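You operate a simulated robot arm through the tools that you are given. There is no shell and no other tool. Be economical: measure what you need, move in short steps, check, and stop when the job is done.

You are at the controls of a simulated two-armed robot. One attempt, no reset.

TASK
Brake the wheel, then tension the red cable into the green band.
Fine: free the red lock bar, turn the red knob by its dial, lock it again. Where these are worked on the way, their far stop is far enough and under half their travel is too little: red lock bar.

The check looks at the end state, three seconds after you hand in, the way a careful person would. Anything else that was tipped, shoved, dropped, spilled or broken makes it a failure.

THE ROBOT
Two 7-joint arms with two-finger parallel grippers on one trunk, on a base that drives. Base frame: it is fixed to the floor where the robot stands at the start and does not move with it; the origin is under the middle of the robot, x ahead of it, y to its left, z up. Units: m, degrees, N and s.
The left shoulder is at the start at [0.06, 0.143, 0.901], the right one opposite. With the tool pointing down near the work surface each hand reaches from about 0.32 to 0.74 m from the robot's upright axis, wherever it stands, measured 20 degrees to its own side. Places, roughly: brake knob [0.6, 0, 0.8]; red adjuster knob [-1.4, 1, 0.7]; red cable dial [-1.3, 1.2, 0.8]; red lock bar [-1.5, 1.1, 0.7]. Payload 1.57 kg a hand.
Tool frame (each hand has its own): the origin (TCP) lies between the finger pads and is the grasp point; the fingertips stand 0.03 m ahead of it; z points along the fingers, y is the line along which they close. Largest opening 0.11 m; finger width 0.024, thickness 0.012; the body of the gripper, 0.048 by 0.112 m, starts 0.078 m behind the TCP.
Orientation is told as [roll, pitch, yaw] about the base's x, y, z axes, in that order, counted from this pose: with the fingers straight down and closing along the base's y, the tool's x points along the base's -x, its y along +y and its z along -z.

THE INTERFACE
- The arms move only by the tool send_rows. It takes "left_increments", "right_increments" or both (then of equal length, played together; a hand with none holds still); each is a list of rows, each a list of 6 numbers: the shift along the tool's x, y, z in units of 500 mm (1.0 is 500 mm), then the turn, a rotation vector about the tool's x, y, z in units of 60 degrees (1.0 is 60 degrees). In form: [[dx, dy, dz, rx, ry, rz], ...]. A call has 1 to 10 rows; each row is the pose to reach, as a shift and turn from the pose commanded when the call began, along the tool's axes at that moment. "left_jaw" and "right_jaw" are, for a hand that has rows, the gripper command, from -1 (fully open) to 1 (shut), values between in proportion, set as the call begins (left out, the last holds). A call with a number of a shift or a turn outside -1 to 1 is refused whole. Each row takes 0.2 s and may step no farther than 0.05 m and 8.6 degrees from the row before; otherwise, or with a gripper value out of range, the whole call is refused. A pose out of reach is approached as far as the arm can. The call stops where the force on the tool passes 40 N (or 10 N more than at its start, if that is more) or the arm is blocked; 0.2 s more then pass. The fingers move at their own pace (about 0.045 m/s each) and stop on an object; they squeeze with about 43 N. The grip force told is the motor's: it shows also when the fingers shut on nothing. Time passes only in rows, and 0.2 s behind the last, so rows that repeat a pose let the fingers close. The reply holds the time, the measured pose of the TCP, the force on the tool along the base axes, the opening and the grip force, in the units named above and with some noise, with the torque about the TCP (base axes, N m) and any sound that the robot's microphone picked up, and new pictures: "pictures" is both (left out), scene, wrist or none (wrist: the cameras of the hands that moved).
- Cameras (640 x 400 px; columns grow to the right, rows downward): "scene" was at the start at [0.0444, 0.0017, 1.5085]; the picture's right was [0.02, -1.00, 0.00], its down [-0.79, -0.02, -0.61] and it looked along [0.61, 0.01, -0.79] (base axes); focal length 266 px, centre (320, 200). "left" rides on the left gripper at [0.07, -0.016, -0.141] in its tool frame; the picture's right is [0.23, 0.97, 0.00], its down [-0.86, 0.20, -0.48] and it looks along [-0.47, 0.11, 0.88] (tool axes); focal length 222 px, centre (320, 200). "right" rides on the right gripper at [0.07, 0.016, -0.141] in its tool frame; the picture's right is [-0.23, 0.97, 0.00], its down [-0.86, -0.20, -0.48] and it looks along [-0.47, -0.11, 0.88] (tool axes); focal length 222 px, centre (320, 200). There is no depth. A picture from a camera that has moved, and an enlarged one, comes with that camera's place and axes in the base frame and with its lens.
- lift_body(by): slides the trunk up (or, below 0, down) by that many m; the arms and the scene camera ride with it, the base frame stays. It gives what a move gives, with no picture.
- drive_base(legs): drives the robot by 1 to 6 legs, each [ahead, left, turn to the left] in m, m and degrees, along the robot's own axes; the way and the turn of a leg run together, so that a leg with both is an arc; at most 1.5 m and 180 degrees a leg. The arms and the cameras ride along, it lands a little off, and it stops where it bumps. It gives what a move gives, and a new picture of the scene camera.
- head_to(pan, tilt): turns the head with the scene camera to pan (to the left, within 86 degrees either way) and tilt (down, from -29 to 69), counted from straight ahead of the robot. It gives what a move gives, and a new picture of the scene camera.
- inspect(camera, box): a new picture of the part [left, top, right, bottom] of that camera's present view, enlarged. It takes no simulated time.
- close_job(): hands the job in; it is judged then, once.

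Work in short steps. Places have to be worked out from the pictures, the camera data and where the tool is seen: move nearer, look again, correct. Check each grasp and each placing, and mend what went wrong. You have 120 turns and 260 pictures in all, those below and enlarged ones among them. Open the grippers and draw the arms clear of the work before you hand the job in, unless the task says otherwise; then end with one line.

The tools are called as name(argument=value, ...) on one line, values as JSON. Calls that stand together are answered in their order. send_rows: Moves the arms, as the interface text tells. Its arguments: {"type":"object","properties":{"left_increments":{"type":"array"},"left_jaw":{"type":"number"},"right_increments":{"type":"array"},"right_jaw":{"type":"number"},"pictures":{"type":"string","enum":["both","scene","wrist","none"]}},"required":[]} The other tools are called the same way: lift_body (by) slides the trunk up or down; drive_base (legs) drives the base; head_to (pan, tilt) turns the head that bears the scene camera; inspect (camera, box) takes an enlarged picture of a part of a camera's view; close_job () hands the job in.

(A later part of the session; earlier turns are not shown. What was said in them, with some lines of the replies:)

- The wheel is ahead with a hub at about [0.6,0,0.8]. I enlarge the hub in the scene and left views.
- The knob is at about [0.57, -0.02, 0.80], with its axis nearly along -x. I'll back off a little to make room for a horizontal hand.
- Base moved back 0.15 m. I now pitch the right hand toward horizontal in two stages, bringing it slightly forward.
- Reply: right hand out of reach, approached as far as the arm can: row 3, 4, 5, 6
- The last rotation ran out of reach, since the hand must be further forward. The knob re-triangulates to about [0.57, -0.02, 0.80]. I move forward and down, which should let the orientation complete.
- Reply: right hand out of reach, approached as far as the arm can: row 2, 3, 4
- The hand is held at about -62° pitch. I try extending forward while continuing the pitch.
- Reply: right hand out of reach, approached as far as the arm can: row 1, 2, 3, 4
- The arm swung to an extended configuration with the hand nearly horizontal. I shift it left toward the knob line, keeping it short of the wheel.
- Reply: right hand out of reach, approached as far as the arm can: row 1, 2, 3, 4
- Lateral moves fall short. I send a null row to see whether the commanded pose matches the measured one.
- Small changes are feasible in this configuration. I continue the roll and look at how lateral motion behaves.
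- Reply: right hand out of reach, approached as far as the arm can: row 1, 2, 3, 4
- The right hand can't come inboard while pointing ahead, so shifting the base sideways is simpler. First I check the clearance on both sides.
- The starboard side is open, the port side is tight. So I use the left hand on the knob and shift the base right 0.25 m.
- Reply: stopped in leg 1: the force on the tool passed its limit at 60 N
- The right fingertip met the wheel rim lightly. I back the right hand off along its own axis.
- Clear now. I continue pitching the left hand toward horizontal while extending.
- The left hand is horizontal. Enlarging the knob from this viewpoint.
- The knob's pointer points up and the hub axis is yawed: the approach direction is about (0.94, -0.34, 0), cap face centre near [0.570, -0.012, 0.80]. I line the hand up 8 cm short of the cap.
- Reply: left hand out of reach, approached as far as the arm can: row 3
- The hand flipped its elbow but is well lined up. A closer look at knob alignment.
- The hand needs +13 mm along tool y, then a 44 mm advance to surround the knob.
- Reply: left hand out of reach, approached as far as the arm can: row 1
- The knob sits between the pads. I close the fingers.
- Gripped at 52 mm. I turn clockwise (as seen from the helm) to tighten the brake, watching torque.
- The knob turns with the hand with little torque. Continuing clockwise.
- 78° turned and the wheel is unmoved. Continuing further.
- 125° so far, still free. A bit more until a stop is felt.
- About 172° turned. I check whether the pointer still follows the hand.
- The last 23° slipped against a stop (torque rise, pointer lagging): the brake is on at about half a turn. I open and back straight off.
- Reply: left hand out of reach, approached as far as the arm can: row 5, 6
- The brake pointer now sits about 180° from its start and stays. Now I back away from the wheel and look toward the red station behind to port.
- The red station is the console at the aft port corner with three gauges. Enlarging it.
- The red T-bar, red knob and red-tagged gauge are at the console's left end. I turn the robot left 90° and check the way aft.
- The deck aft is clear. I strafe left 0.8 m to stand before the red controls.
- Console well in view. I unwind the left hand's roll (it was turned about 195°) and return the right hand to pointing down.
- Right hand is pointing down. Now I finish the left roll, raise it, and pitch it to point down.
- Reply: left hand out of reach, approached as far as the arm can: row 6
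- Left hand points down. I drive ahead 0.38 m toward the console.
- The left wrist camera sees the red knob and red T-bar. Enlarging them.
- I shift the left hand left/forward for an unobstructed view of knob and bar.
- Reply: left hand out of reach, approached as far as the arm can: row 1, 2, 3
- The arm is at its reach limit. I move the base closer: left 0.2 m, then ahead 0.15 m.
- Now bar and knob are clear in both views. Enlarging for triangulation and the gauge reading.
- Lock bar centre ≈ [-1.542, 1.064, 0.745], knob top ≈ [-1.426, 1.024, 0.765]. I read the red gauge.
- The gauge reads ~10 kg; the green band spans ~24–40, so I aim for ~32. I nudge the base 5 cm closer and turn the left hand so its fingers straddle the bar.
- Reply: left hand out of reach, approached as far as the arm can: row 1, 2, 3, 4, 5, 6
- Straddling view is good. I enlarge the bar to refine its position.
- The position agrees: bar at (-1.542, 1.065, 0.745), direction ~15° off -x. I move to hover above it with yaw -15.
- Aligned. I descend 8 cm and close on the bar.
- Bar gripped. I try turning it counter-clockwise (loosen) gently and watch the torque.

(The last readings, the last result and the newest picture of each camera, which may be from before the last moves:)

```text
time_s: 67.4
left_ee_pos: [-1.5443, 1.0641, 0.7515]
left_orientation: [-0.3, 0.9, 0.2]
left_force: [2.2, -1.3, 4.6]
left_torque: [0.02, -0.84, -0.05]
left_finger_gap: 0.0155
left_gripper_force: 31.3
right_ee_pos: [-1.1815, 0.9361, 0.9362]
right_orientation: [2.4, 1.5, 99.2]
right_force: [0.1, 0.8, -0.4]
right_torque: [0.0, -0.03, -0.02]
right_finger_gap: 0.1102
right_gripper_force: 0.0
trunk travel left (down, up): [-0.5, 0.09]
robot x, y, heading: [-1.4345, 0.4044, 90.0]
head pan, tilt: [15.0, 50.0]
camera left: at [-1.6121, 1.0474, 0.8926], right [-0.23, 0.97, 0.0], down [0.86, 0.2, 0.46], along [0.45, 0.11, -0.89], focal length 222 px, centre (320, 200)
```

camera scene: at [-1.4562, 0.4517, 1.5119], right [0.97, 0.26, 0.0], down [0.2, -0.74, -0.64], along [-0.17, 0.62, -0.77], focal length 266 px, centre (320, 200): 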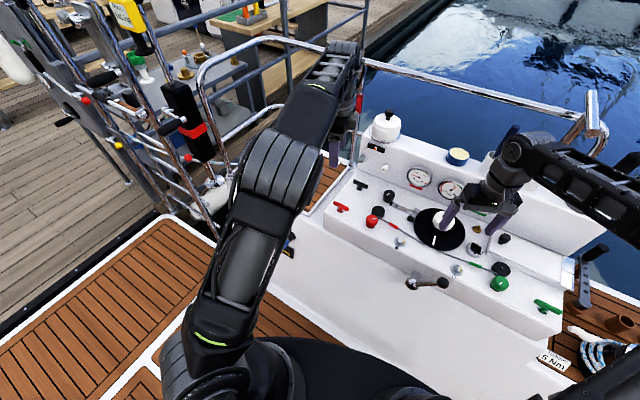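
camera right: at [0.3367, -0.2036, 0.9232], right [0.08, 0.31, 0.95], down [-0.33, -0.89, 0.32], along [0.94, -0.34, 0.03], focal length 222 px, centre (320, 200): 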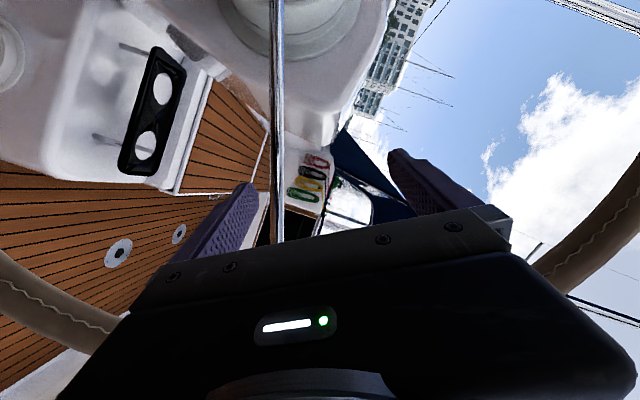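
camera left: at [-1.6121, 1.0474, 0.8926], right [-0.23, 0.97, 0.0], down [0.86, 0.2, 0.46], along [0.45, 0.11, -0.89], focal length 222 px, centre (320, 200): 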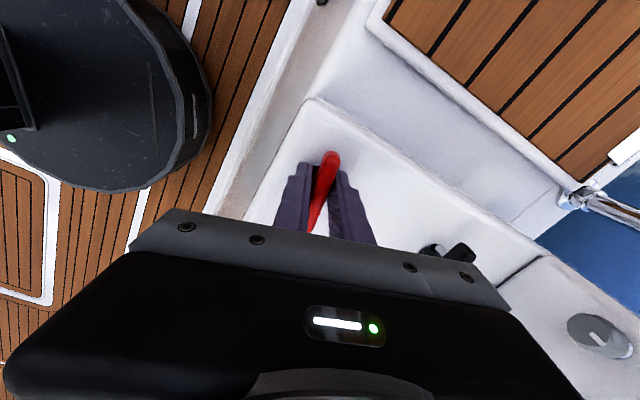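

It turns freely this way. Continuing counter-clockwise to the far stop.

send_rows(left_increments=[[0, 0, 0, 0, 0, -0.13], [0, 0, 0, 0, 0, -0.26], [0, 0, 0, 0, 0, -0.39], [0, 0, 0, 0, 0, -0.52], [0, 0, 0, 0, 0, -0.65], [0, 0, 0, 0, 0, -0.78]], pictures="wrist")

```text
time_s: 68.8
left_ee_pos: [-1.5437, 1.0609, 0.7514]
left_orientation: [0.2, 1.0, 47.1]
left_force: [5.4, -31.7, 11.3]
left_torque: [-0.98, -0.45, -0.13]
left_finger_gap: 0.0156
left_gripper_force: 31.6
right_ee_pos: [-1.1811, 0.9335, 0.9363]
right_orientation: [2.3, 1.4, 99.0]
right_force: [-0.2, -0.2, 0.3]
right_torque: [-0.02, 0.0, -0.03]
right_finger_gap: 0.1101
right_gripper_force: 0.0
trunk travel left (down, up): [-0.5, 0.09]
robot x, y, heading: [-1.4351, 0.4077, 90.2]
head pan, tilt: [15.0, 50.0]
camera left: at [-1.5768, 0.9996, 0.8925], right [-0.87, 0.5, 0.01], down [0.44, 0.77, 0.46], along [0.22, 0.41, -0.89], focal length 222 px, centre (320, 200)
```

left: 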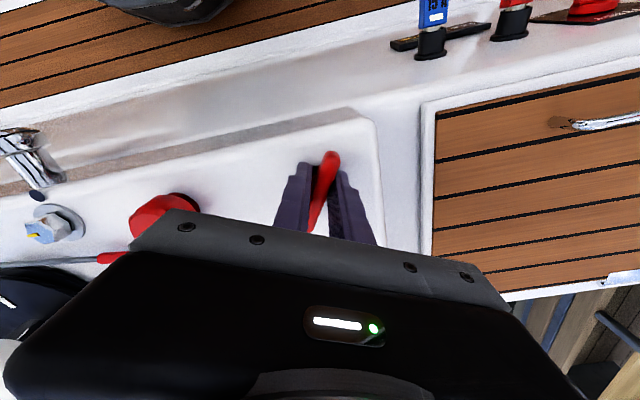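

62° so far, with some side load; I relieve it by 4 mm and keep turning.

send_rows(left_increments=[[0.006, -0.006, 0, 0, 0, 0], [0.006, -0.006, 0, 0, 0, -0.12], [0.006, -0.006, 0, 0, 0, -0.24], [0.006, -0.006, 0, 0, 0, -0.36], [0.006, -0.006, 0, 0, 0, -0.48]], pictures="wrist")

```text
time_s: 70.0
left_ee_pos: [-1.5397, 1.0599, 0.7514]
left_orientation: [0.6, 0.4, 75.7]
left_force: [17.2, -12.0, 2.8]
left_torque: [-0.78, -0.72, 0.02]
left_finger_gap: 0.0156
left_gripper_force: 31.2
right_ee_pos: [-1.1809, 0.9353, 0.9358]
right_orientation: [2.4, 1.4, 99.0]
right_force: [0.2, 0.2, -0.4]
right_torque: [-0.01, 0.01, 0.02]
right_finger_gap: 0.11
right_gripper_force: 0.0
trunk travel left (down, up): [-0.5, 0.09]
robot x, y, heading: [-1.4344, 0.4039, 90.1]
head pan, tilt: [15.0, 50.0]
camera left: at [-1.5408, 0.9881, 0.8914], right [-1.0, 0.02, 0.01], down [0.02, 0.88, 0.48], along [0.0, 0.48, -0.88], focal length 222 px, centre (320, 200)
```

left: 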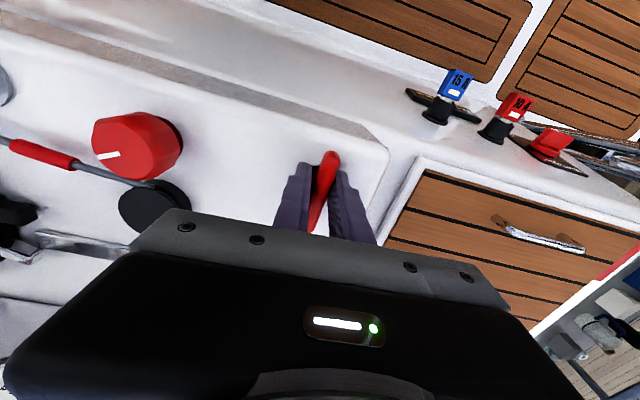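

90° turned without torque build-up. A little more to find the stop.

send_rows(left_increments=[[0.003, -0.007, 0, 0, 0, -0.08], [0.003, -0.007, 0, 0, 0, -0.16], [0.003, -0.007, 0, 0, 0, -0.24]], pictures="wrist")

```text
time_s: 70.8
left_ee_pos: [-1.5416, 1.059, 0.7509]
left_orientation: [1.0, -0.2, 90.1]
left_force: [7.8, 5.4, 9.5]
left_torque: [-0.02, -0.83, -1.27]
left_finger_gap: 0.0198
left_gripper_force: 33.7
right_ee_pos: [-1.1816, 0.937, 0.9365]
right_orientation: [2.3, 1.4, 99.1]
right_force: [-0.5, 0.2, 0.2]
right_torque: [-0.01, -0.01, 0.01]
right_finger_gap: 0.1099
right_gripper_force: 0.0
trunk travel left (down, up): [-0.5, 0.09]
robot x, y, heading: [-1.4396, 0.4079, 90.2]
head pan, tilt: [15.0, 50.0]
camera left: at [-1.5229, 0.9887, 0.8908], right [-0.97, -0.23, 0.02], down [-0.19, 0.85, 0.48], along [-0.13, 0.47, -0.88], focal length 222 px, centre (320, 200)
```

left: 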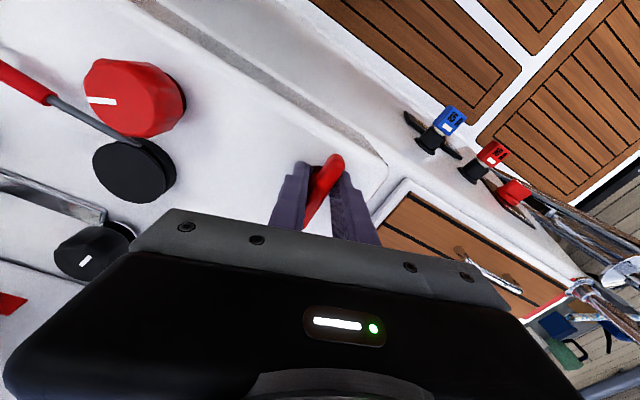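

The bar hit its far stop at ~90° (torque -1.3 N m). I release, rise and move over the red knob.

send_rows(left_increments=[[0, 0, 0, 0, 0, 0], [0, 0, 0, 0, 0, 0], [0, 0, 0, 0, 0, 0], [0, 0, -0.08, 0, 0, 0], [0, 0, -0.16, 0, 0, 0], [0, 0, -0.22, 0, 0, 0], [0.02, -0.08, -0.22, 0, 0, 0.1], [0.045, -0.16, -0.22, 0, 0, 0.2], [0.07, -0.231, -0.22, 0, 0, 0.27]], left_jaw=-0.4, pictures="both")

inspect(camera="left", box=[220, 80, 420, 220])

inspect(camera="right", box=[0, 0, 640, 400])

```text
time_s: 72.8
left_ee_pos: [-1.4246, 1.0221, 0.8593]
left_orientation: [0.8, 0.5, 73.8]
left_force: [-0.5, -0.4, -1.2]
left_torque: [0.0, 0.02, 0.01]
left_finger_gap: 0.0771
left_gripper_force: 0.1
right_ee_pos: [-1.182, 0.9366, 0.935]
right_orientation: [2.4, 1.5, 99.0]
right_force: [0.2, 0.1, 0.6]
right_torque: [-0.02, 0.04, 0.02]
right_finger_gap: 0.1101
right_gripper_force: 0.0
trunk travel left (down, up): [-0.5, 0.09]
robot x, y, heading: [-1.4362, 0.4057, 90.1]
head pan, tilt: [15.0, 50.0]
camera scene: at [-1.4556, 0.4515, 1.5119], right [0.97, 0.26, 0.0], down [0.2, -0.74, -0.64], along [-0.17, 0.62, -0.77], focal length 266 px, centre (320, 200)
camera left: at [-1.4257, 0.9507, 0.9997], right [-1.0, 0.05, 0.02], down [0.05, 0.88, 0.48], along [0.01, 0.48, -0.88], focal length 222 px, centre (320, 200)
```

scene: 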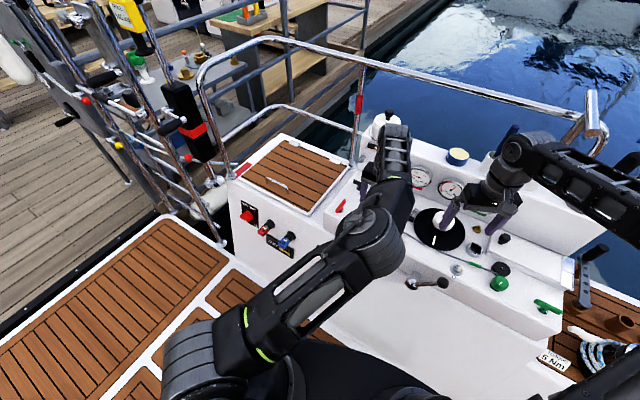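
left: 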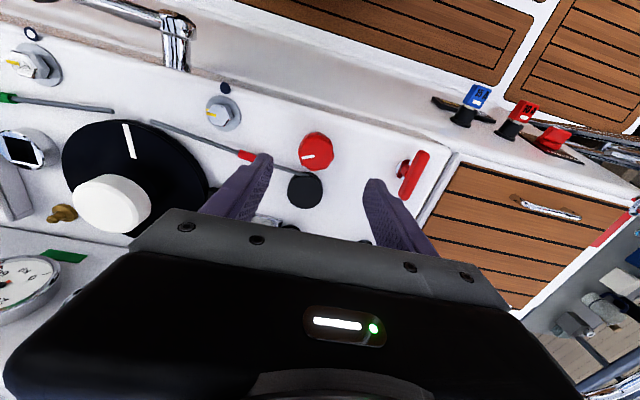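

```text
2.86 times, centred on (320, 150) of left
camera zoom: at [-1.4257, 0.9507, 0.9997], right [-1.0, 0.05, 0.02], down [0.05, 0.88, 0.48], along [0.01, 0.48, -0.88], focal length 635 px, centre (320, 343)
```

zoom: 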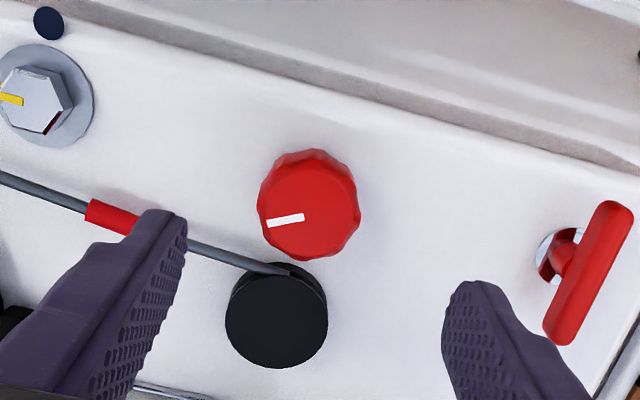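

```text
1.00 times, centred on (320, 200) of right (not enlarged: the box is as wide or as high as the picture)
camera zoom: at [-1.1829, 0.8684, 1.08], right [-1.0, 0.07, 0.03], down [0.08, 0.89, 0.45], along [0.0, 0.45, -0.89], focal length 222 px, centre (320, 200)
```

zoom: 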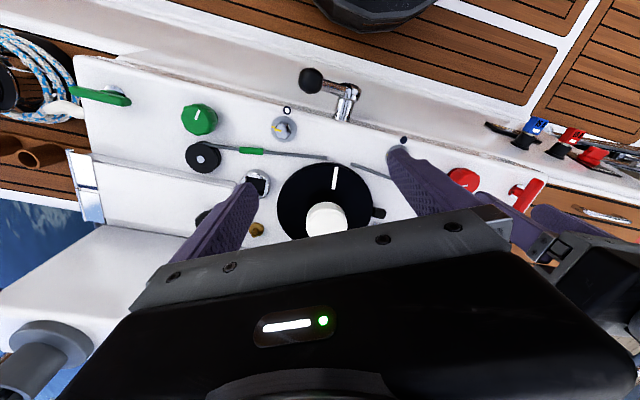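

Hand is centred over the knob and the bar is visibly turned 90°. I descend so the tips stay above the cable and close on the knob.

send_rows(left_increments=[[0, 0, 0.06, 0, 0, 0], [0, 0, 0.12, 0, 0, 0], [0, 0, 0.16, 0, 0, 0]], pictures="none")

send_rows(left_increments=[[0, 0, 0, 0, 0, 0], [0, 0, 0, 0, 0, 0], [0, 0, 0, 0, 0, 0], [0, 0, 0, 0, 0, 0], [0, 0, 0, 0, 0, 0]], left_jaw=1, pictures="both")

```text
time_s: 73.6
left_ee_pos: [-1.4254, 1.025, 0.7799]
left_orientation: [1.0, 0.4, 74.0]
left_force: [0.0, -0.5, 0.2]
left_torque: [0.02, 0.04, -0.03]
left_finger_gap: 0.0771
left_gripper_force: 0.1
right_ee_pos: [-1.1816, 0.937, 0.9361]
right_orientation: [2.4, 1.5, 99.0]
right_force: [-0.1, -0.3, -0.6]
right_torque: [-0.02, 0.01, 0.0]
right_finger_gap: 0.1102
right_gripper_force: 0.0
trunk travel left (down, up): [-0.5, 0.09]
robot x, y, heading: [-1.4322, 0.408, 89.7]
head pan, tilt: [15.0, 50.0]
```

```text
time_s: 74.8
left_ee_pos: [-1.4217, 1.025, 0.7793]
left_orientation: [0.7, 0.6, 73.7]
left_force: [18.6, -6.5, -6.5]
left_torque: [-0.05, -1.02, -0.05]
left_finger_gap: 0.0415
left_gripper_force: 40.5
right_ee_pos: [-1.1811, 0.9367, 0.9355]
right_orientation: [2.4, 1.4, 99.0]
right_force: [-0.3, -0.1, 0.4]
right_torque: [-0.01, 0.0, 0.04]
right_finger_gap: 0.1098
right_gripper_force: 0.1
trunk travel left (down, up): [-0.5, 0.09]
robot x, y, heading: [-1.4351, 0.4057, 89.6]
head pan, tilt: [15.0, 50.0]
camera scene: at [-1.454, 0.4516, 1.5119], right [0.97, 0.26, 0.0], down [0.2, -0.74, -0.64], along [-0.17, 0.62, -0.77], focal length 266 px, centre (320, 200)
camera left: at [-1.4236, 0.9528, 0.9192], right [-1.0, 0.05, 0.01], down [0.05, 0.88, 0.47], along [0.01, 0.47, -0.88], focal length 222 px, centre (320, 200)
```

scene: 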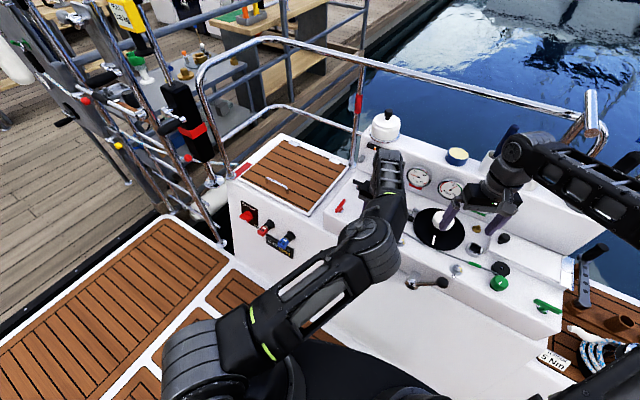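
left: 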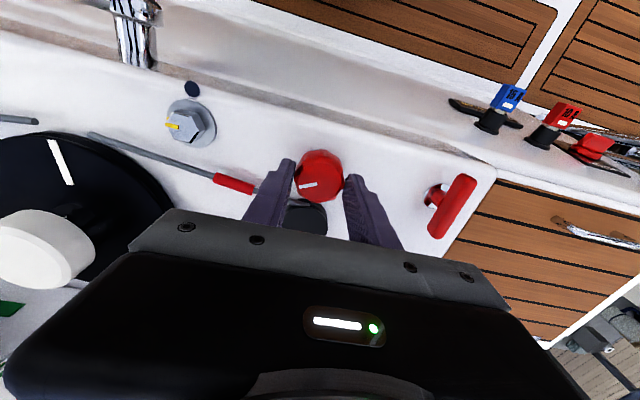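

Gripped at 41 mm. I turn clockwise ~25° and read the gauge.

send_rows(left_increments=[[0, -0.006, 0, 0, 0, 0], [0, -0.006, 0, 0, 0, 0.13], [0, -0.006, 0, 0, 0, 0.26], [0, -0.006, 0, 0, 0, 0.4]], pictures="wrist")

inspect(camera="scene", box=[400, 160, 440, 195])

```text
time_s: 75.8
left_ee_pos: [-1.4212, 1.0257, 0.7782]
left_orientation: [0.7, 0.7, 50.0]
left_force: [9.7, -1.6, -3.4]
left_torque: [0.6, -0.94, -0.03]
left_finger_gap: 0.0418
left_gripper_force: 44.8
right_ee_pos: [-1.1821, 0.9369, 0.935]
right_orientation: [2.4, 1.5, 99.1]
right_force: [-0.2, 0.0, -0.3]
right_torque: [-0.01, 0.0, 0.02]
right_finger_gap: 0.11
right_gripper_force: 0.0
trunk travel left (down, up): [-0.5, 0.09]
robot x, y, heading: [-1.4417, 0.4057, 89.9]
head pan, tilt: [15.0, 50.0]
camera left: at [-1.4522, 0.9602, 0.9195], right [-0.89, 0.45, 0.02], down [0.41, 0.78, 0.47], along [0.2, 0.43, -0.88], focal length 222 px, centre (320, 200)
```

left: 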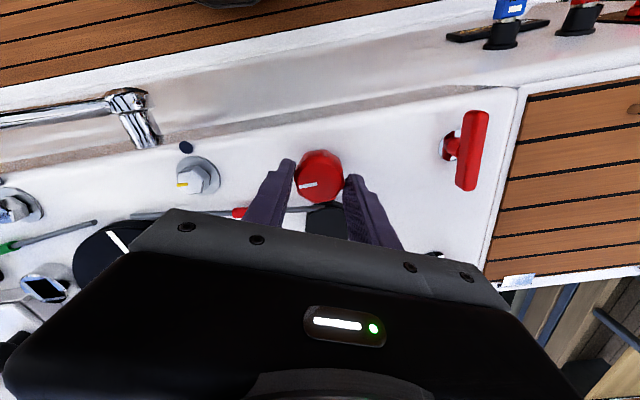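

```text
11.43 times, centred on (420, 178) of scene
camera zoom: at [-1.4552, 0.4518, 1.512], right [0.97, 0.26, 0.0], down [0.2, -0.74, -0.64], along [-0.17, 0.62, -0.77], focal length 3039 px, centre (-823, 457)
```

zoom: 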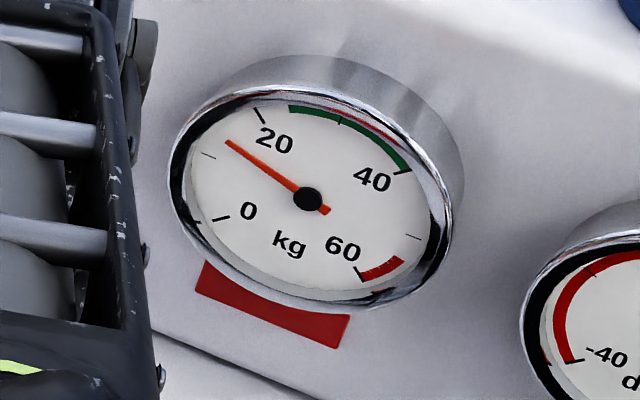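

Needle moved 10 → ~14 kg: clockwise tensions it. I turn another ~58°.

send_rows(left_increments=[[0, -0.003, 0, 0, 0, 0.13], [0, -0.003, 0, 0, 0, 0.26], [0, -0.003, 0, 0, 0, 0.4], [0, -0.003, 0, 0, 0, 0.53], [0, -0.003, 0, 0, 0, 0.66], [0, -0.003, 0, 0, 0, 0.8], [0, -0.003, 0, 0, 0, 0.93]], pictures="wrist")

inspect(camera="scene", box=[400, 160, 440, 195])

```text
time_s: 77.4
left_ee_pos: [-1.4229, 1.0265, 0.7784]
left_orientation: [0.3, 1.1, -6.0]
left_force: [-1.4, 27.7, 13.8]
left_torque: [0.69, -0.31, 0.05]
left_finger_gap: 0.0417
left_gripper_force: 45.2
right_ee_pos: [-1.183, 0.9381, 0.9349]
right_orientation: [2.5, 1.5, 99.1]
right_force: [-0.4, 0.0, 0.0]
right_torque: [-0.01, 0.05, -0.04]
right_finger_gap: 0.1099
right_gripper_force: 0.1
trunk travel left (down, up): [-0.5, 0.09]
robot x, y, heading: [-1.4357, 0.4102, 90.1]
head pan, tilt: [15.0, 50.0]
camera left: at [-1.4912, 1.0154, 0.9201], right [-0.12, 0.99, 0.01], down [0.88, 0.11, 0.46], along [0.46, 0.06, -0.89], focal length 222 px, centre (320, 200)
```

left: 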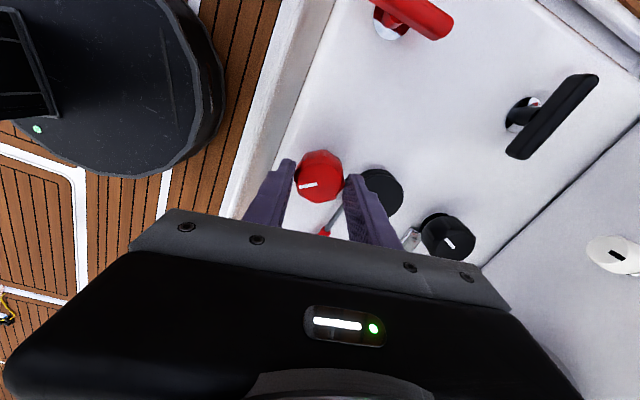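

```text
11.43 times, centred on (420, 178) of scene
camera zoom: at [-1.4565, 0.4534, 1.5119], right [0.97, 0.26, 0.0], down [0.2, -0.74, -0.64], along [-0.17, 0.62, -0.77], focal length 3039 px, centre (-823, 457)
```

zoom: 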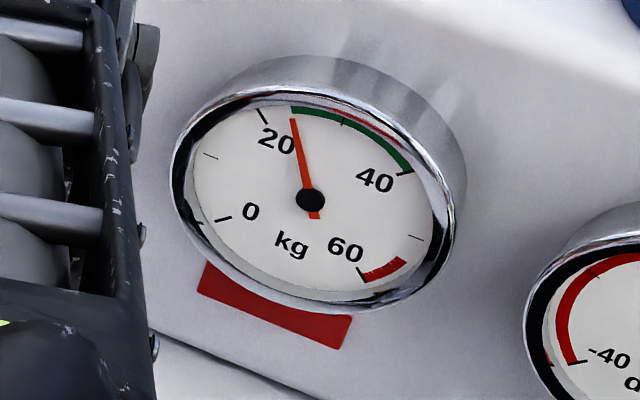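

~24 kg, at the band's lower edge. I relieve the side load, raise 2 mm and turn ~45° more.

send_rows(left_increments=[[0, 0.006, -0.004, 0, 0, 0], [0, 0.006, -0.004, 0, 0, 0.13], [0, 0.006, -0.004, 0, 0, 0.26], [0, 0.006, -0.004, 0, 0, 0.39], [0, 0.006, -0.004, 0, 0, 0.52], [0, 0.006, -0.004, 0, 0, 0.65], [0, 0.006, -0.004, 0, 0, 0.76]], pictures="wrist")

inspect(camera="scene", box=[400, 160, 440, 195])

```text
time_s: 79.0
left_ee_pos: [-1.4222, 1.0261, 0.7788]
left_orientation: [-0.8, 0.7, -51.5]
left_force: [-10.5, 21.8, -6.8]
left_torque: [1.32, 0.44, 0.02]
left_finger_gap: 0.0417
left_gripper_force: 44.8
right_ee_pos: [-1.1826, 0.9383, 0.9347]
right_orientation: [2.2, 1.6, 99.0]
right_force: [0.4, -0.5, -0.5]
right_torque: [-0.01, 0.0, 0.0]
right_finger_gap: 0.1102
right_gripper_force: 0.0
trunk travel left (down, up): [-0.5, 0.09]
robot x, y, heading: [-1.4382, 0.409, 89.8]
head pan, tilt: [15.0, 50.0]
camera left: at [-1.4758, 1.0705, 0.9196], right [0.62, 0.78, -0.01], down [0.7, -0.55, 0.47], along [0.36, -0.3, -0.88], focal length 222 px, centre (320, 200)
```

left: 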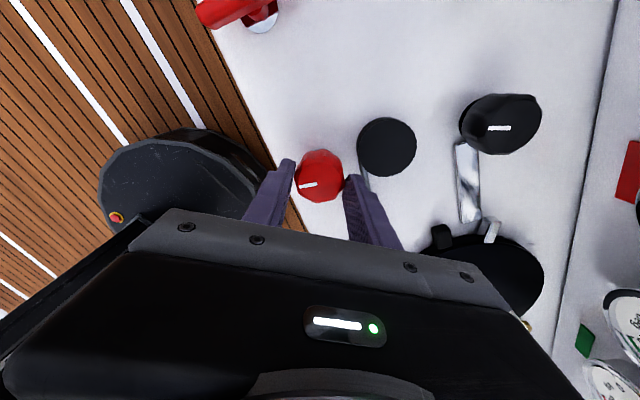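

```text
11.43 times, centred on (420, 178) of scene
camera zoom: at [-1.4572, 0.4547, 1.5117], right [0.97, 0.26, 0.0], down [0.2, -0.74, -0.64], along [-0.17, 0.62, -0.77], focal length 3039 px, centre (-823, 457)
```

zoom: 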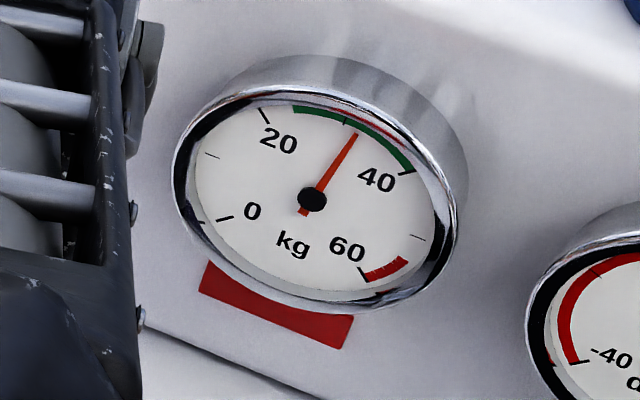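

~31–32 kg, the middle of the green band. I release, lift off and re-check the gauge.

send_rows(left_increments=[[0, 0, 0, 0, 0, 0], [0, 0, 0, 0, 0, 0], [0, 0, -0.06, 0, 0, 0], [0, 0, -0.13, 0, 0, 0], [0, 0, -0.2, 0, 0, 0], [0, 0, -0.2, 0, 0, -0.13], [0, 0, -0.2, 0, 0, -0.26], [0, 0, -0.2, 0, 0, -0.4], [0, 0, -0.2, 0, 0, -0.53], [0, 0, -0.2, 0, 0, -0.66]], left_jaw=-0.4, pictures="none")

send_rows(left_increments=[[0, 0, 0, 0, 0, -0.14], [0, 0, 0, 0, 0, -0.28], [0, 0, 0, 0, 0, -0.42], [0, 0, 0, 0, 0, -0.56], [0, 0, 0, 0, 0, -0.7], [0, 0, 0, 0, 0, -0.84], [0, 0, 0, 0, 0, -0.98]], pictures="none")

inspect(camera="scene", box=[400, 160, 440, 195])

```text
time_s: 81.2
left_ee_pos: [-1.4194, 1.026, 0.8795]
left_orientation: [-0.4, 0.9, -11.7]
left_force: [0.0, 0.1, -0.9]
left_torque: [0.01, 0.01, 0.01]
left_finger_gap: 0.0769
left_gripper_force: 0.1
right_ee_pos: [-1.1815, 0.9367, 0.9359]
right_orientation: [2.4, 1.6, 99.1]
right_force: [-0.8, 0.4, 0.7]
right_torque: [0.03, 0.03, 0.02]
right_finger_gap: 0.1097
right_gripper_force: 0.1
trunk travel left (down, up): [-0.5, 0.09]
robot x, y, heading: [-1.4353, 0.4052, 90.2]
head pan, tilt: [15.0, 50.0]
```

```text
time_s: 82.8
left_ee_pos: [-1.4182, 1.0257, 0.8805]
left_orientation: [0.5, 0.8, 47.1]
left_force: [-0.5, 0.1, -0.1]
left_torque: [-0.01, -0.02, 0.02]
left_finger_gap: 0.0771
left_gripper_force: 0.1
right_ee_pos: [-1.182, 0.9358, 0.9359]
right_orientation: [2.5, 1.5, 99.0]
right_force: [0.5, 0.1, 0.4]
right_torque: [0.04, 0.03, -0.01]
right_finger_gap: 0.1099
right_gripper_force: 0.1
trunk travel left (down, up): [-0.5, 0.09]
robot x, y, heading: [-1.4342, 0.4103, 90.0]
head pan, tilt: [15.0, 50.0]
```

```text
11.43 times, centred on (420, 178) of scene
camera zoom: at [-1.4561, 0.4518, 1.5119], right [0.97, 0.26, 0.0], down [0.2, -0.74, -0.64], along [-0.17, 0.62, -0.77], focal length 3039 px, centre (-823, 457)
```

zoom: 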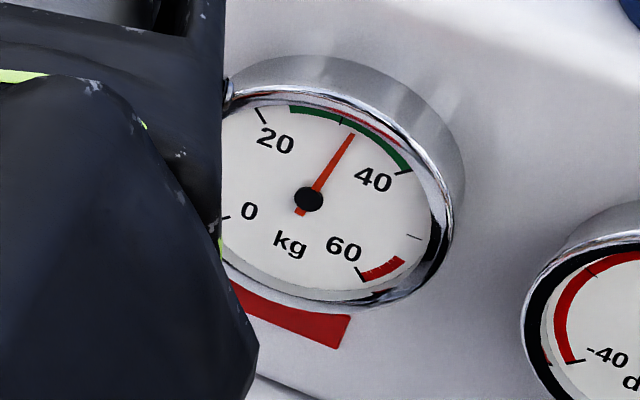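

Gauge holds at ~31 kg. I move the hand back over the lock bar at yaw ~75.

send_rows(left_increments=[[0.03, 0.06, 0, 0, 0, -0.12], [0.06, 0.12, 0, 0, 0, -0.24], [0.09, 0.18, 0, 0, 0, -0.36], [0.118, 0.229, 0.05, 0, 0, -0.47], [0.118, 0.229, 0.1, 0, 0, -0.47]], pictures="wrist")

```text
time_s: 84.0
left_ee_pos: [-1.5398, 1.0599, 0.8328]
left_orientation: [0.8, 0.3, 75.2]
left_force: [-0.4, -0.2, 0.1]
left_torque: [-0.03, 0.02, 0.03]
left_finger_gap: 0.077
left_gripper_force: 0.0
right_ee_pos: [-1.1814, 0.9371, 0.9352]
right_orientation: [2.4, 1.4, 99.0]
right_force: [0.5, -0.1, -0.1]
right_torque: [-0.02, -0.03, -0.01]
right_finger_gap: 0.1097
right_gripper_force: 0.2
trunk travel left (down, up): [-0.5, 0.09]
robot x, y, heading: [-1.4347, 0.4076, 89.5]
head pan, tilt: [15.0, 50.0]
camera left: at [-1.5395, 0.9873, 0.9727], right [-1.0, 0.03, 0.02], down [0.03, 0.88, 0.48], along [0.0, 0.48, -0.88], focal length 222 px, centre (320, 200)
```

left: 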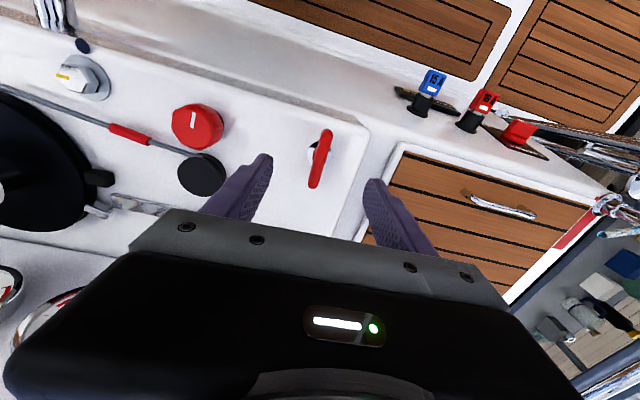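

Bar is centred between the fingers. Descend and close.

send_rows(left_increments=[[0, 0, 0.06, 0, 0, 0], [0, 0, 0.12, 0, 0, 0], [0, 0, 0.162, 0, 0, 0]], pictures="none")

send_rows(left_increments=[[0, 0, 0, 0, 0, 0], [0, 0, 0, 0, 0, 0], [0, 0, 0, 0, 0, 0], [0, 0, 0, 0, 0, 0], [0, 0, 0, 0, 0, 0]], left_jaw=1, pictures="wrist")

```text
time_s: 84.8
left_ee_pos: [-1.5449, 1.0601, 0.7514]
left_orientation: [0.9, 0.4, 75.1]
left_force: [0.2, 0.2, 0.8]
left_torque: [-0.01, -0.01, 0.0]
left_finger_gap: 0.077
left_gripper_force: 0.1
right_ee_pos: [-1.182, 0.9375, 0.9361]
right_orientation: [2.4, 1.4, 99.0]
right_force: [-0.6, -0.9, 0.7]
right_torque: [-0.05, -0.02, 0.01]
right_finger_gap: 0.11
right_gripper_force: 0.2
trunk travel left (down, up): [-0.5, 0.09]
robot x, y, heading: [-1.4355, 0.4047, 90.2]
head pan, tilt: [15.0, 50.0]
```

```text
time_s: 86.0
left_ee_pos: [-1.5415, 1.0582, 0.7519]
left_orientation: [0.7, 0.6, 74.9]
left_force: [13.4, -6.3, -2.6]
left_torque: [-0.23, -0.71, -0.08]
left_finger_gap: 0.016
left_gripper_force: 26.4
right_ee_pos: [-1.1806, 0.9367, 0.9353]
right_orientation: [2.4, 1.5, 99.0]
right_force: [-0.3, 0.4, -0.8]
right_torque: [-0.01, 0.0, -0.01]
right_finger_gap: 0.11
right_gripper_force: 0.0
trunk travel left (down, up): [-0.5, 0.09]
robot x, y, heading: [-1.4379, 0.4071, 89.6]
head pan, tilt: [15.0, 50.0]
camera left: at [-1.5423, 0.9867, 0.8919], right [-1.0, 0.03, 0.01], down [0.04, 0.88, 0.47], along [0.0, 0.47, -0.88], focal length 222 px, centre (320, 200)
```

left: 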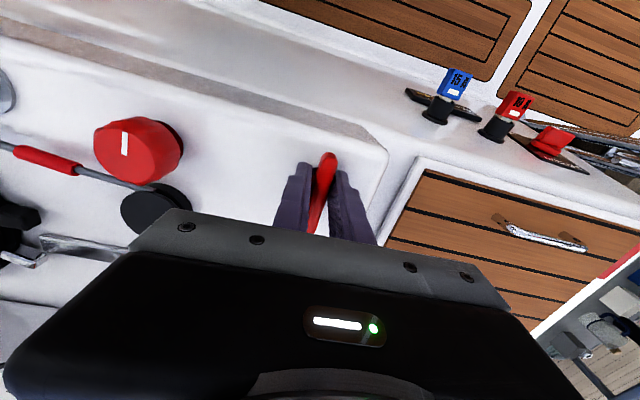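

Gripped. Turning clockwise back toward locked.

send_rows(left_increments=[[0, -0.004, 0, 0, 0, 0.12], [-0.002, -0.004, 0, 0, 0, 0.24], [-0.004, -0.004, 0, 0, 0, 0.36], [-0.006, -0.004, 0, 0, 0, 0.48], [-0.008, -0.004, 0, 0, 0, 0.6], [-0.008, -0.004, 0, 0, 0, 0.72], [-0.008, -0.004, 0, 0, 0, 0.84]], pictures="none")

send_rows(left_increments=[[0, 0, 0, 0, 0, 0.12], [0, 0, 0, 0, 0, 0.24], [0, 0, 0, 0, 0, 0.36], [0, 0, 0, 0, 0, 0.48], [0, 0, 0, 0, 0, 0.6], [0, 0, 0, 0, 0, 0.72]], pictures="wrist")

```text
time_s: 87.6
left_ee_pos: [-1.5445, 1.063, 0.7503]
left_orientation: [0.3, 1.1, 24.8]
left_force: [-5.2, -15.1, 5.1]
left_torque: [-0.63, 0.16, -0.05]
left_finger_gap: 0.0154
left_gripper_force: 31.4
right_ee_pos: [-1.1814, 0.9362, 0.9362]
right_orientation: [2.3, 1.4, 99.2]
right_force: [0.0, -0.4, -0.4]
right_torque: [-0.03, 0.02, 0.01]
right_finger_gap: 0.11
right_gripper_force: 0.0
trunk travel left (down, up): [-0.5, 0.09]
robot x, y, heading: [-1.4359, 0.404, 90.1]
head pan, tilt: [15.0, 50.0]
```

```text
time_s: 89.0
left_ee_pos: [-1.5443, 1.0655, 0.7508]
left_orientation: [-0.2, 1.0, -18.5]
left_force: [-19.8, 8.8, 4.6]
left_torque: [0.64, 0.78, -0.04]
left_finger_gap: 0.0157
left_gripper_force: 32.1
right_ee_pos: [-1.1836, 0.9371, 0.9358]
right_orientation: [2.3, 1.5, 99.2]
right_force: [0.1, 0.0, 1.4]
right_torque: [-0.03, -0.01, -0.04]
right_finger_gap: 0.1101
right_gripper_force: 0.1
trunk travel left (down, up): [-0.5, 0.09]
robot x, y, heading: [-1.4371, 0.4076, 89.9]
head pan, tilt: [15.0, 50.0]
camera left: at [-1.6131, 1.0711, 0.8928], right [0.09, 1.0, 0.0], down [0.88, -0.08, 0.46], along [0.46, -0.04, -0.89], focal length 222 px, centre (320, 200)
```

left: 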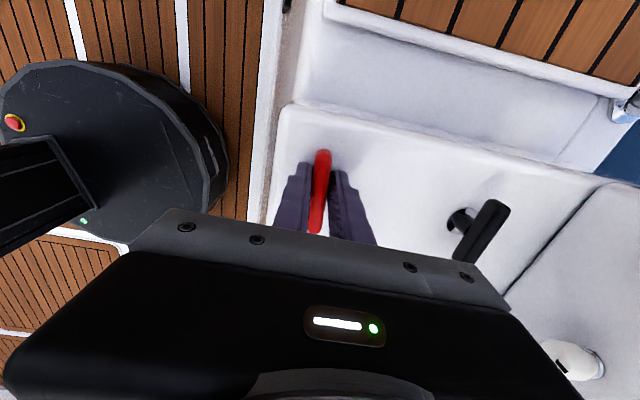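

At the original angle with no stop torque yet; a few degrees more to seat it.

send_rows(left_increments=[[-0.003, 0, 0, 0, 0, 0.05], [-0.003, 0, 0, 0, 0, 0.1], [-0.003, 0, 0, 0, 0, 0.15]], pictures="none")

```text
time_s: 89.8
left_ee_pos: [-1.5406, 1.0638, 0.7511]
left_orientation: [-0.5, 0.8, -27.5]
left_force: [-13.4, 14.2, 6.3]
left_torque: [0.94, -0.18, 0.51]
left_finger_gap: 0.0155
left_gripper_force: 31.2
right_ee_pos: [-1.1827, 0.9368, 0.9363]
right_orientation: [2.3, 1.5, 99.0]
right_force: [0.1, -0.5, -0.6]
right_torque: [-0.01, -0.01, -0.01]
right_finger_gap: 0.1102
right_gripper_force: 0.1
trunk travel left (down, up): [-0.5, 0.09]
robot x, y, heading: [-1.4396, 0.4038, 89.9]
head pan, tilt: [15.0, 50.0]
```

Stop torque is appearing, so the bar is locked. I open, lift clear and check.

send_rows(left_increments=[[0, 0, 0, 0, 0, 0], [0, 0, 0, 0, 0, 0], [0, 0, 0, 0, 0, 0], [0, 0, -0.08, 0, 0, 0], [0, 0, -0.16, 0, 0, 0], [0, 0, -0.24, 0, 0, 0], [0, 0, -0.32, 0, 0, 0], [0, 0, -0.4, 0, 0, 0]], left_jaw=-0.4, pictures="both")

inspect(camera="left", box=[230, 80, 400, 200])

inspect(camera="scene", box=[320, 140, 520, 270])

inspect(camera="scene", box=[400, 160, 440, 195])

```text
time_s: 91.6
left_ee_pos: [-1.5403, 1.0614, 0.9383]
left_orientation: [-0.5, 0.8, -27.4]
left_force: [0.7, 0.9, 0.1]
left_torque: [-0.01, -0.04, -0.04]
left_finger_gap: 0.0771
left_gripper_force: 0.2
left hand out of reach, approached as far as the arm can: row 8
right_ee_pos: [-1.1818, 0.936, 0.9352]
right_orientation: [2.3, 1.6, 98.9]
right_force: [0.3, 0.6, 0.1]
right_torque: [-0.01, 0.0, 0.01]
right_finger_gap: 0.1099
right_gripper_force: 0.1
trunk travel left (down, up): [-0.5, 0.09]
robot x, y, heading: [-1.4384, 0.4069, 89.9]
head pan, tilt: [15.0, 50.0]
camera scene: at [-1.4563, 0.4517, 1.5119], right [0.97, 0.26, 0.0], down [0.2, -0.74, -0.64], along [-0.17, 0.62, -0.77], focal length 266 px, centre (320, 200)
camera left: at [-1.6066, 1.0797, 1.0803], right [0.25, 0.97, -0.01], down [0.86, -0.21, 0.46], along [0.45, -0.12, -0.89], focal length 222 px, centre (320, 200)
```

scene: 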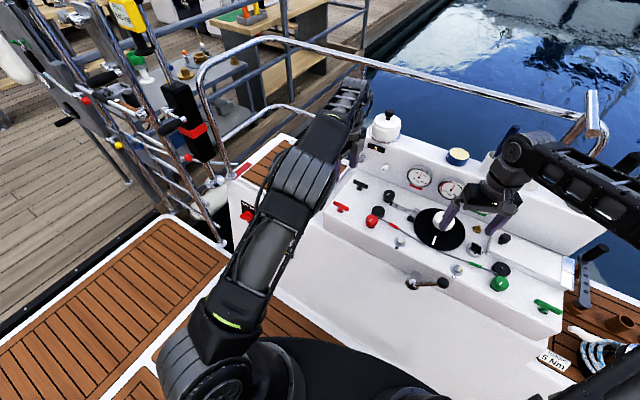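
left: 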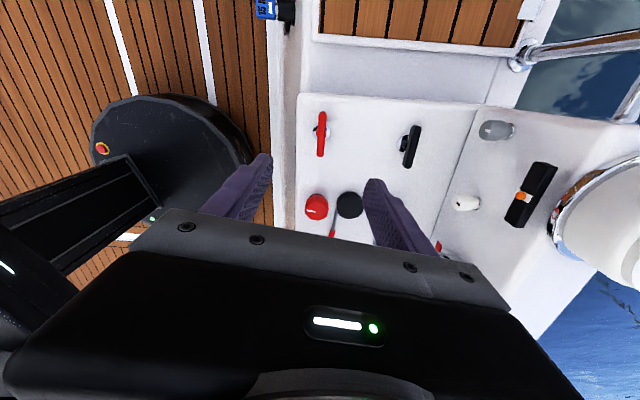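

```text
3.33 times, centred on (315, 140) of left
camera zoom: at [-1.6066, 1.0797, 1.0803], right [0.25, 0.97, -0.01], down [0.86, -0.21, 0.46], along [0.45, -0.12, -0.89], focal length 740 px, centre (337, 400)
```

zoom: 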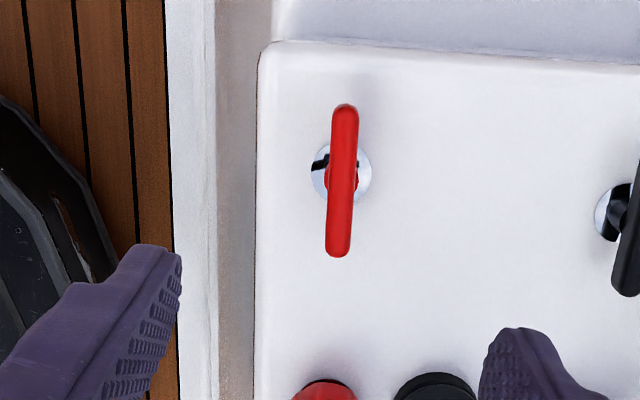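

```text
3.08 times, centred on (420, 205) of scene
camera zoom: at [-1.4563, 0.4517, 1.5119], right [0.97, 0.26, 0.0], down [0.2, -0.74, -0.64], along [-0.17, 0.62, -0.77], focal length 818 px, centre (12, 185)
```

zoom: 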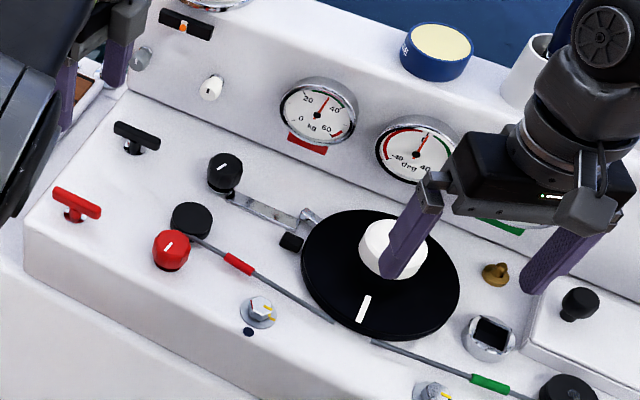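

```text
11.43 times, centred on (420, 178) of scene
camera zoom: at [-1.4563, 0.4517, 1.5119], right [0.97, 0.26, 0.0], down [0.2, -0.74, -0.64], along [-0.17, 0.62, -0.77], focal length 3039 px, centre (-823, 457)
```

zoom: 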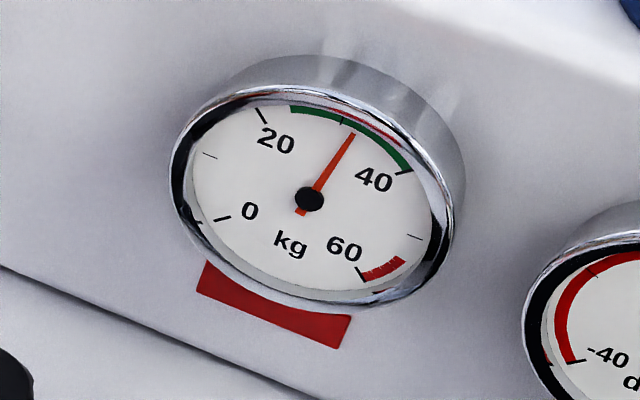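

Red gauge is steady at ~31 kg and the bar is locked. I check the neighbouring degree gauge for any unwanted shift.

inspect(camera="scene", box=[430, 170, 470, 205])

inspect(camera="scene", box=[400, 190, 480, 260])

```text
11.43 times, centred on (450, 188) of scene
camera zoom: at [-1.4563, 0.4517, 1.5119], right [0.97, 0.26, 0.0], down [0.2, -0.74, -0.64], along [-0.17, 0.62, -0.77], focal length 3039 px, centre (-1166, 343)
```

zoom: 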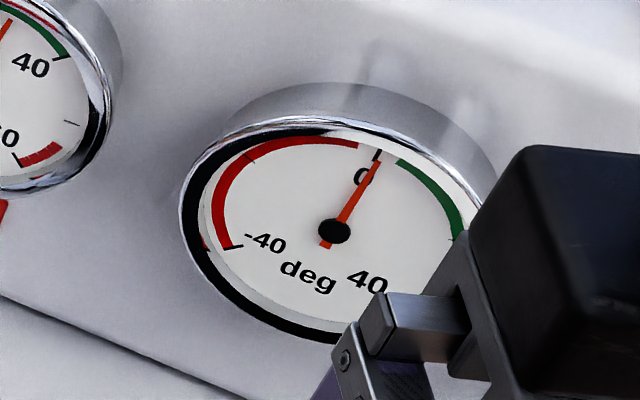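

```text
5.71 times, centred on (440, 225) of scene
camera zoom: at [-1.4563, 0.4517, 1.5119], right [0.97, 0.26, 0.0], down [0.2, -0.74, -0.64], along [-0.17, 0.62, -0.77], focal length 1520 px, centre (-366, 57)
```

zoom: 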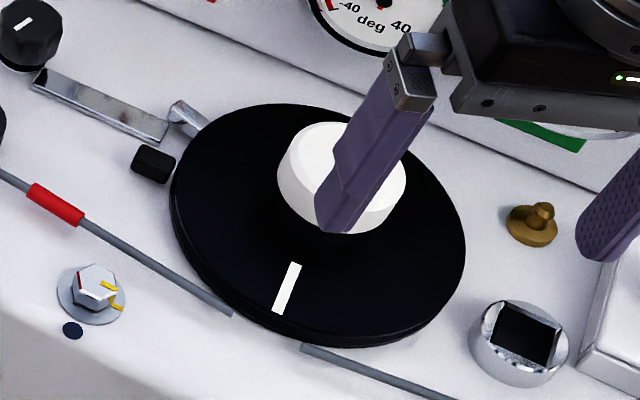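

The degree gauge sits near 0, as expected with the tension now balanced against the green side; nothing else changed. I back the robot away so both arms are clear.

drive_base(legs=[[-0.45, 0, 0]])

inspect(camera="scene", box=[300, 100, 500, 230])

```text
time_s: 94.2
left_ee_pos: [-1.5352, 0.6384, 0.9392]
left_orientation: [-0.5, 0.8, -27.8]
left_force: [0.9, 0.1, -0.2]
left_torque: [0.03, -0.02, 0.01]
left_finger_gap: 0.077
left_gripper_force: 0.0
right_ee_pos: [-1.1794, 0.5106, 0.9366]
right_orientation: [2.5, 1.5, 98.7]
right_force: [-1.0, -0.2, 0.1]
right_torque: [0.02, -0.03, -0.01]
right_finger_gap: 0.1101
right_gripper_force: 0.0
trunk travel left (down, up): [-0.5, 0.09]
robot x, y, heading: [-1.439, -0.0153, 89.7]
head pan, tilt: [15.0, 50.0]
camera scene: at [-1.4574, 0.0273, 1.512], right [0.97, 0.25, 0.0], down [0.19, -0.74, -0.64], along [-0.16, 0.62, -0.77], focal length 266 px, centre (320, 200)
```

scene: 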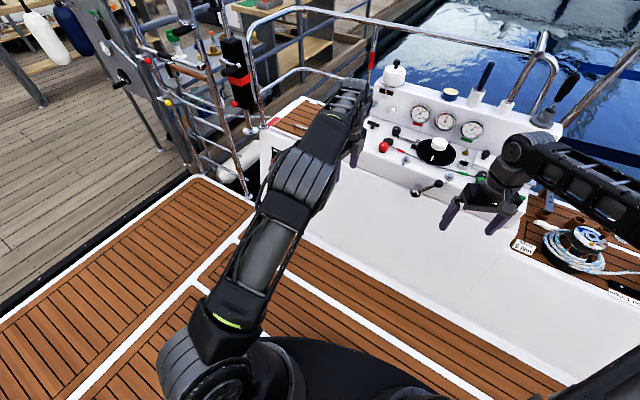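

```text
3.08 times, centred on (400, 165) of scene
camera zoom: at [-1.4574, 0.0273, 1.512], right [0.97, 0.25, 0.0], down [0.19, -0.74, -0.64], along [-0.16, 0.62, -0.77], focal length 818 px, centre (74, 308)
```

zoom: 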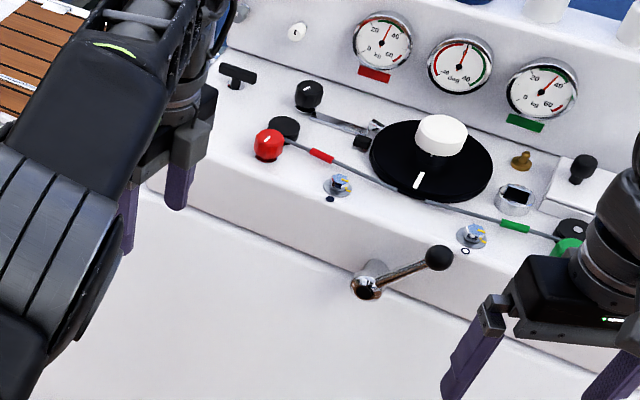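

Gauges read red ~32 kg (in the green band) and 0°. Arms are clear and the grippers hold nothing, so I hand in.

close_job()

```text
The job is handed in.
```

I turned the brake knob clockwise about half a turn to its stop, tensioned the red cable to about 31–32 kg inside the green band, and locked the red lock bar again. While I was shifting the base, the right fingertip touched the wheel rim hard enough to stop the drive (60 N), but the wheel looked unmoved afterwards.
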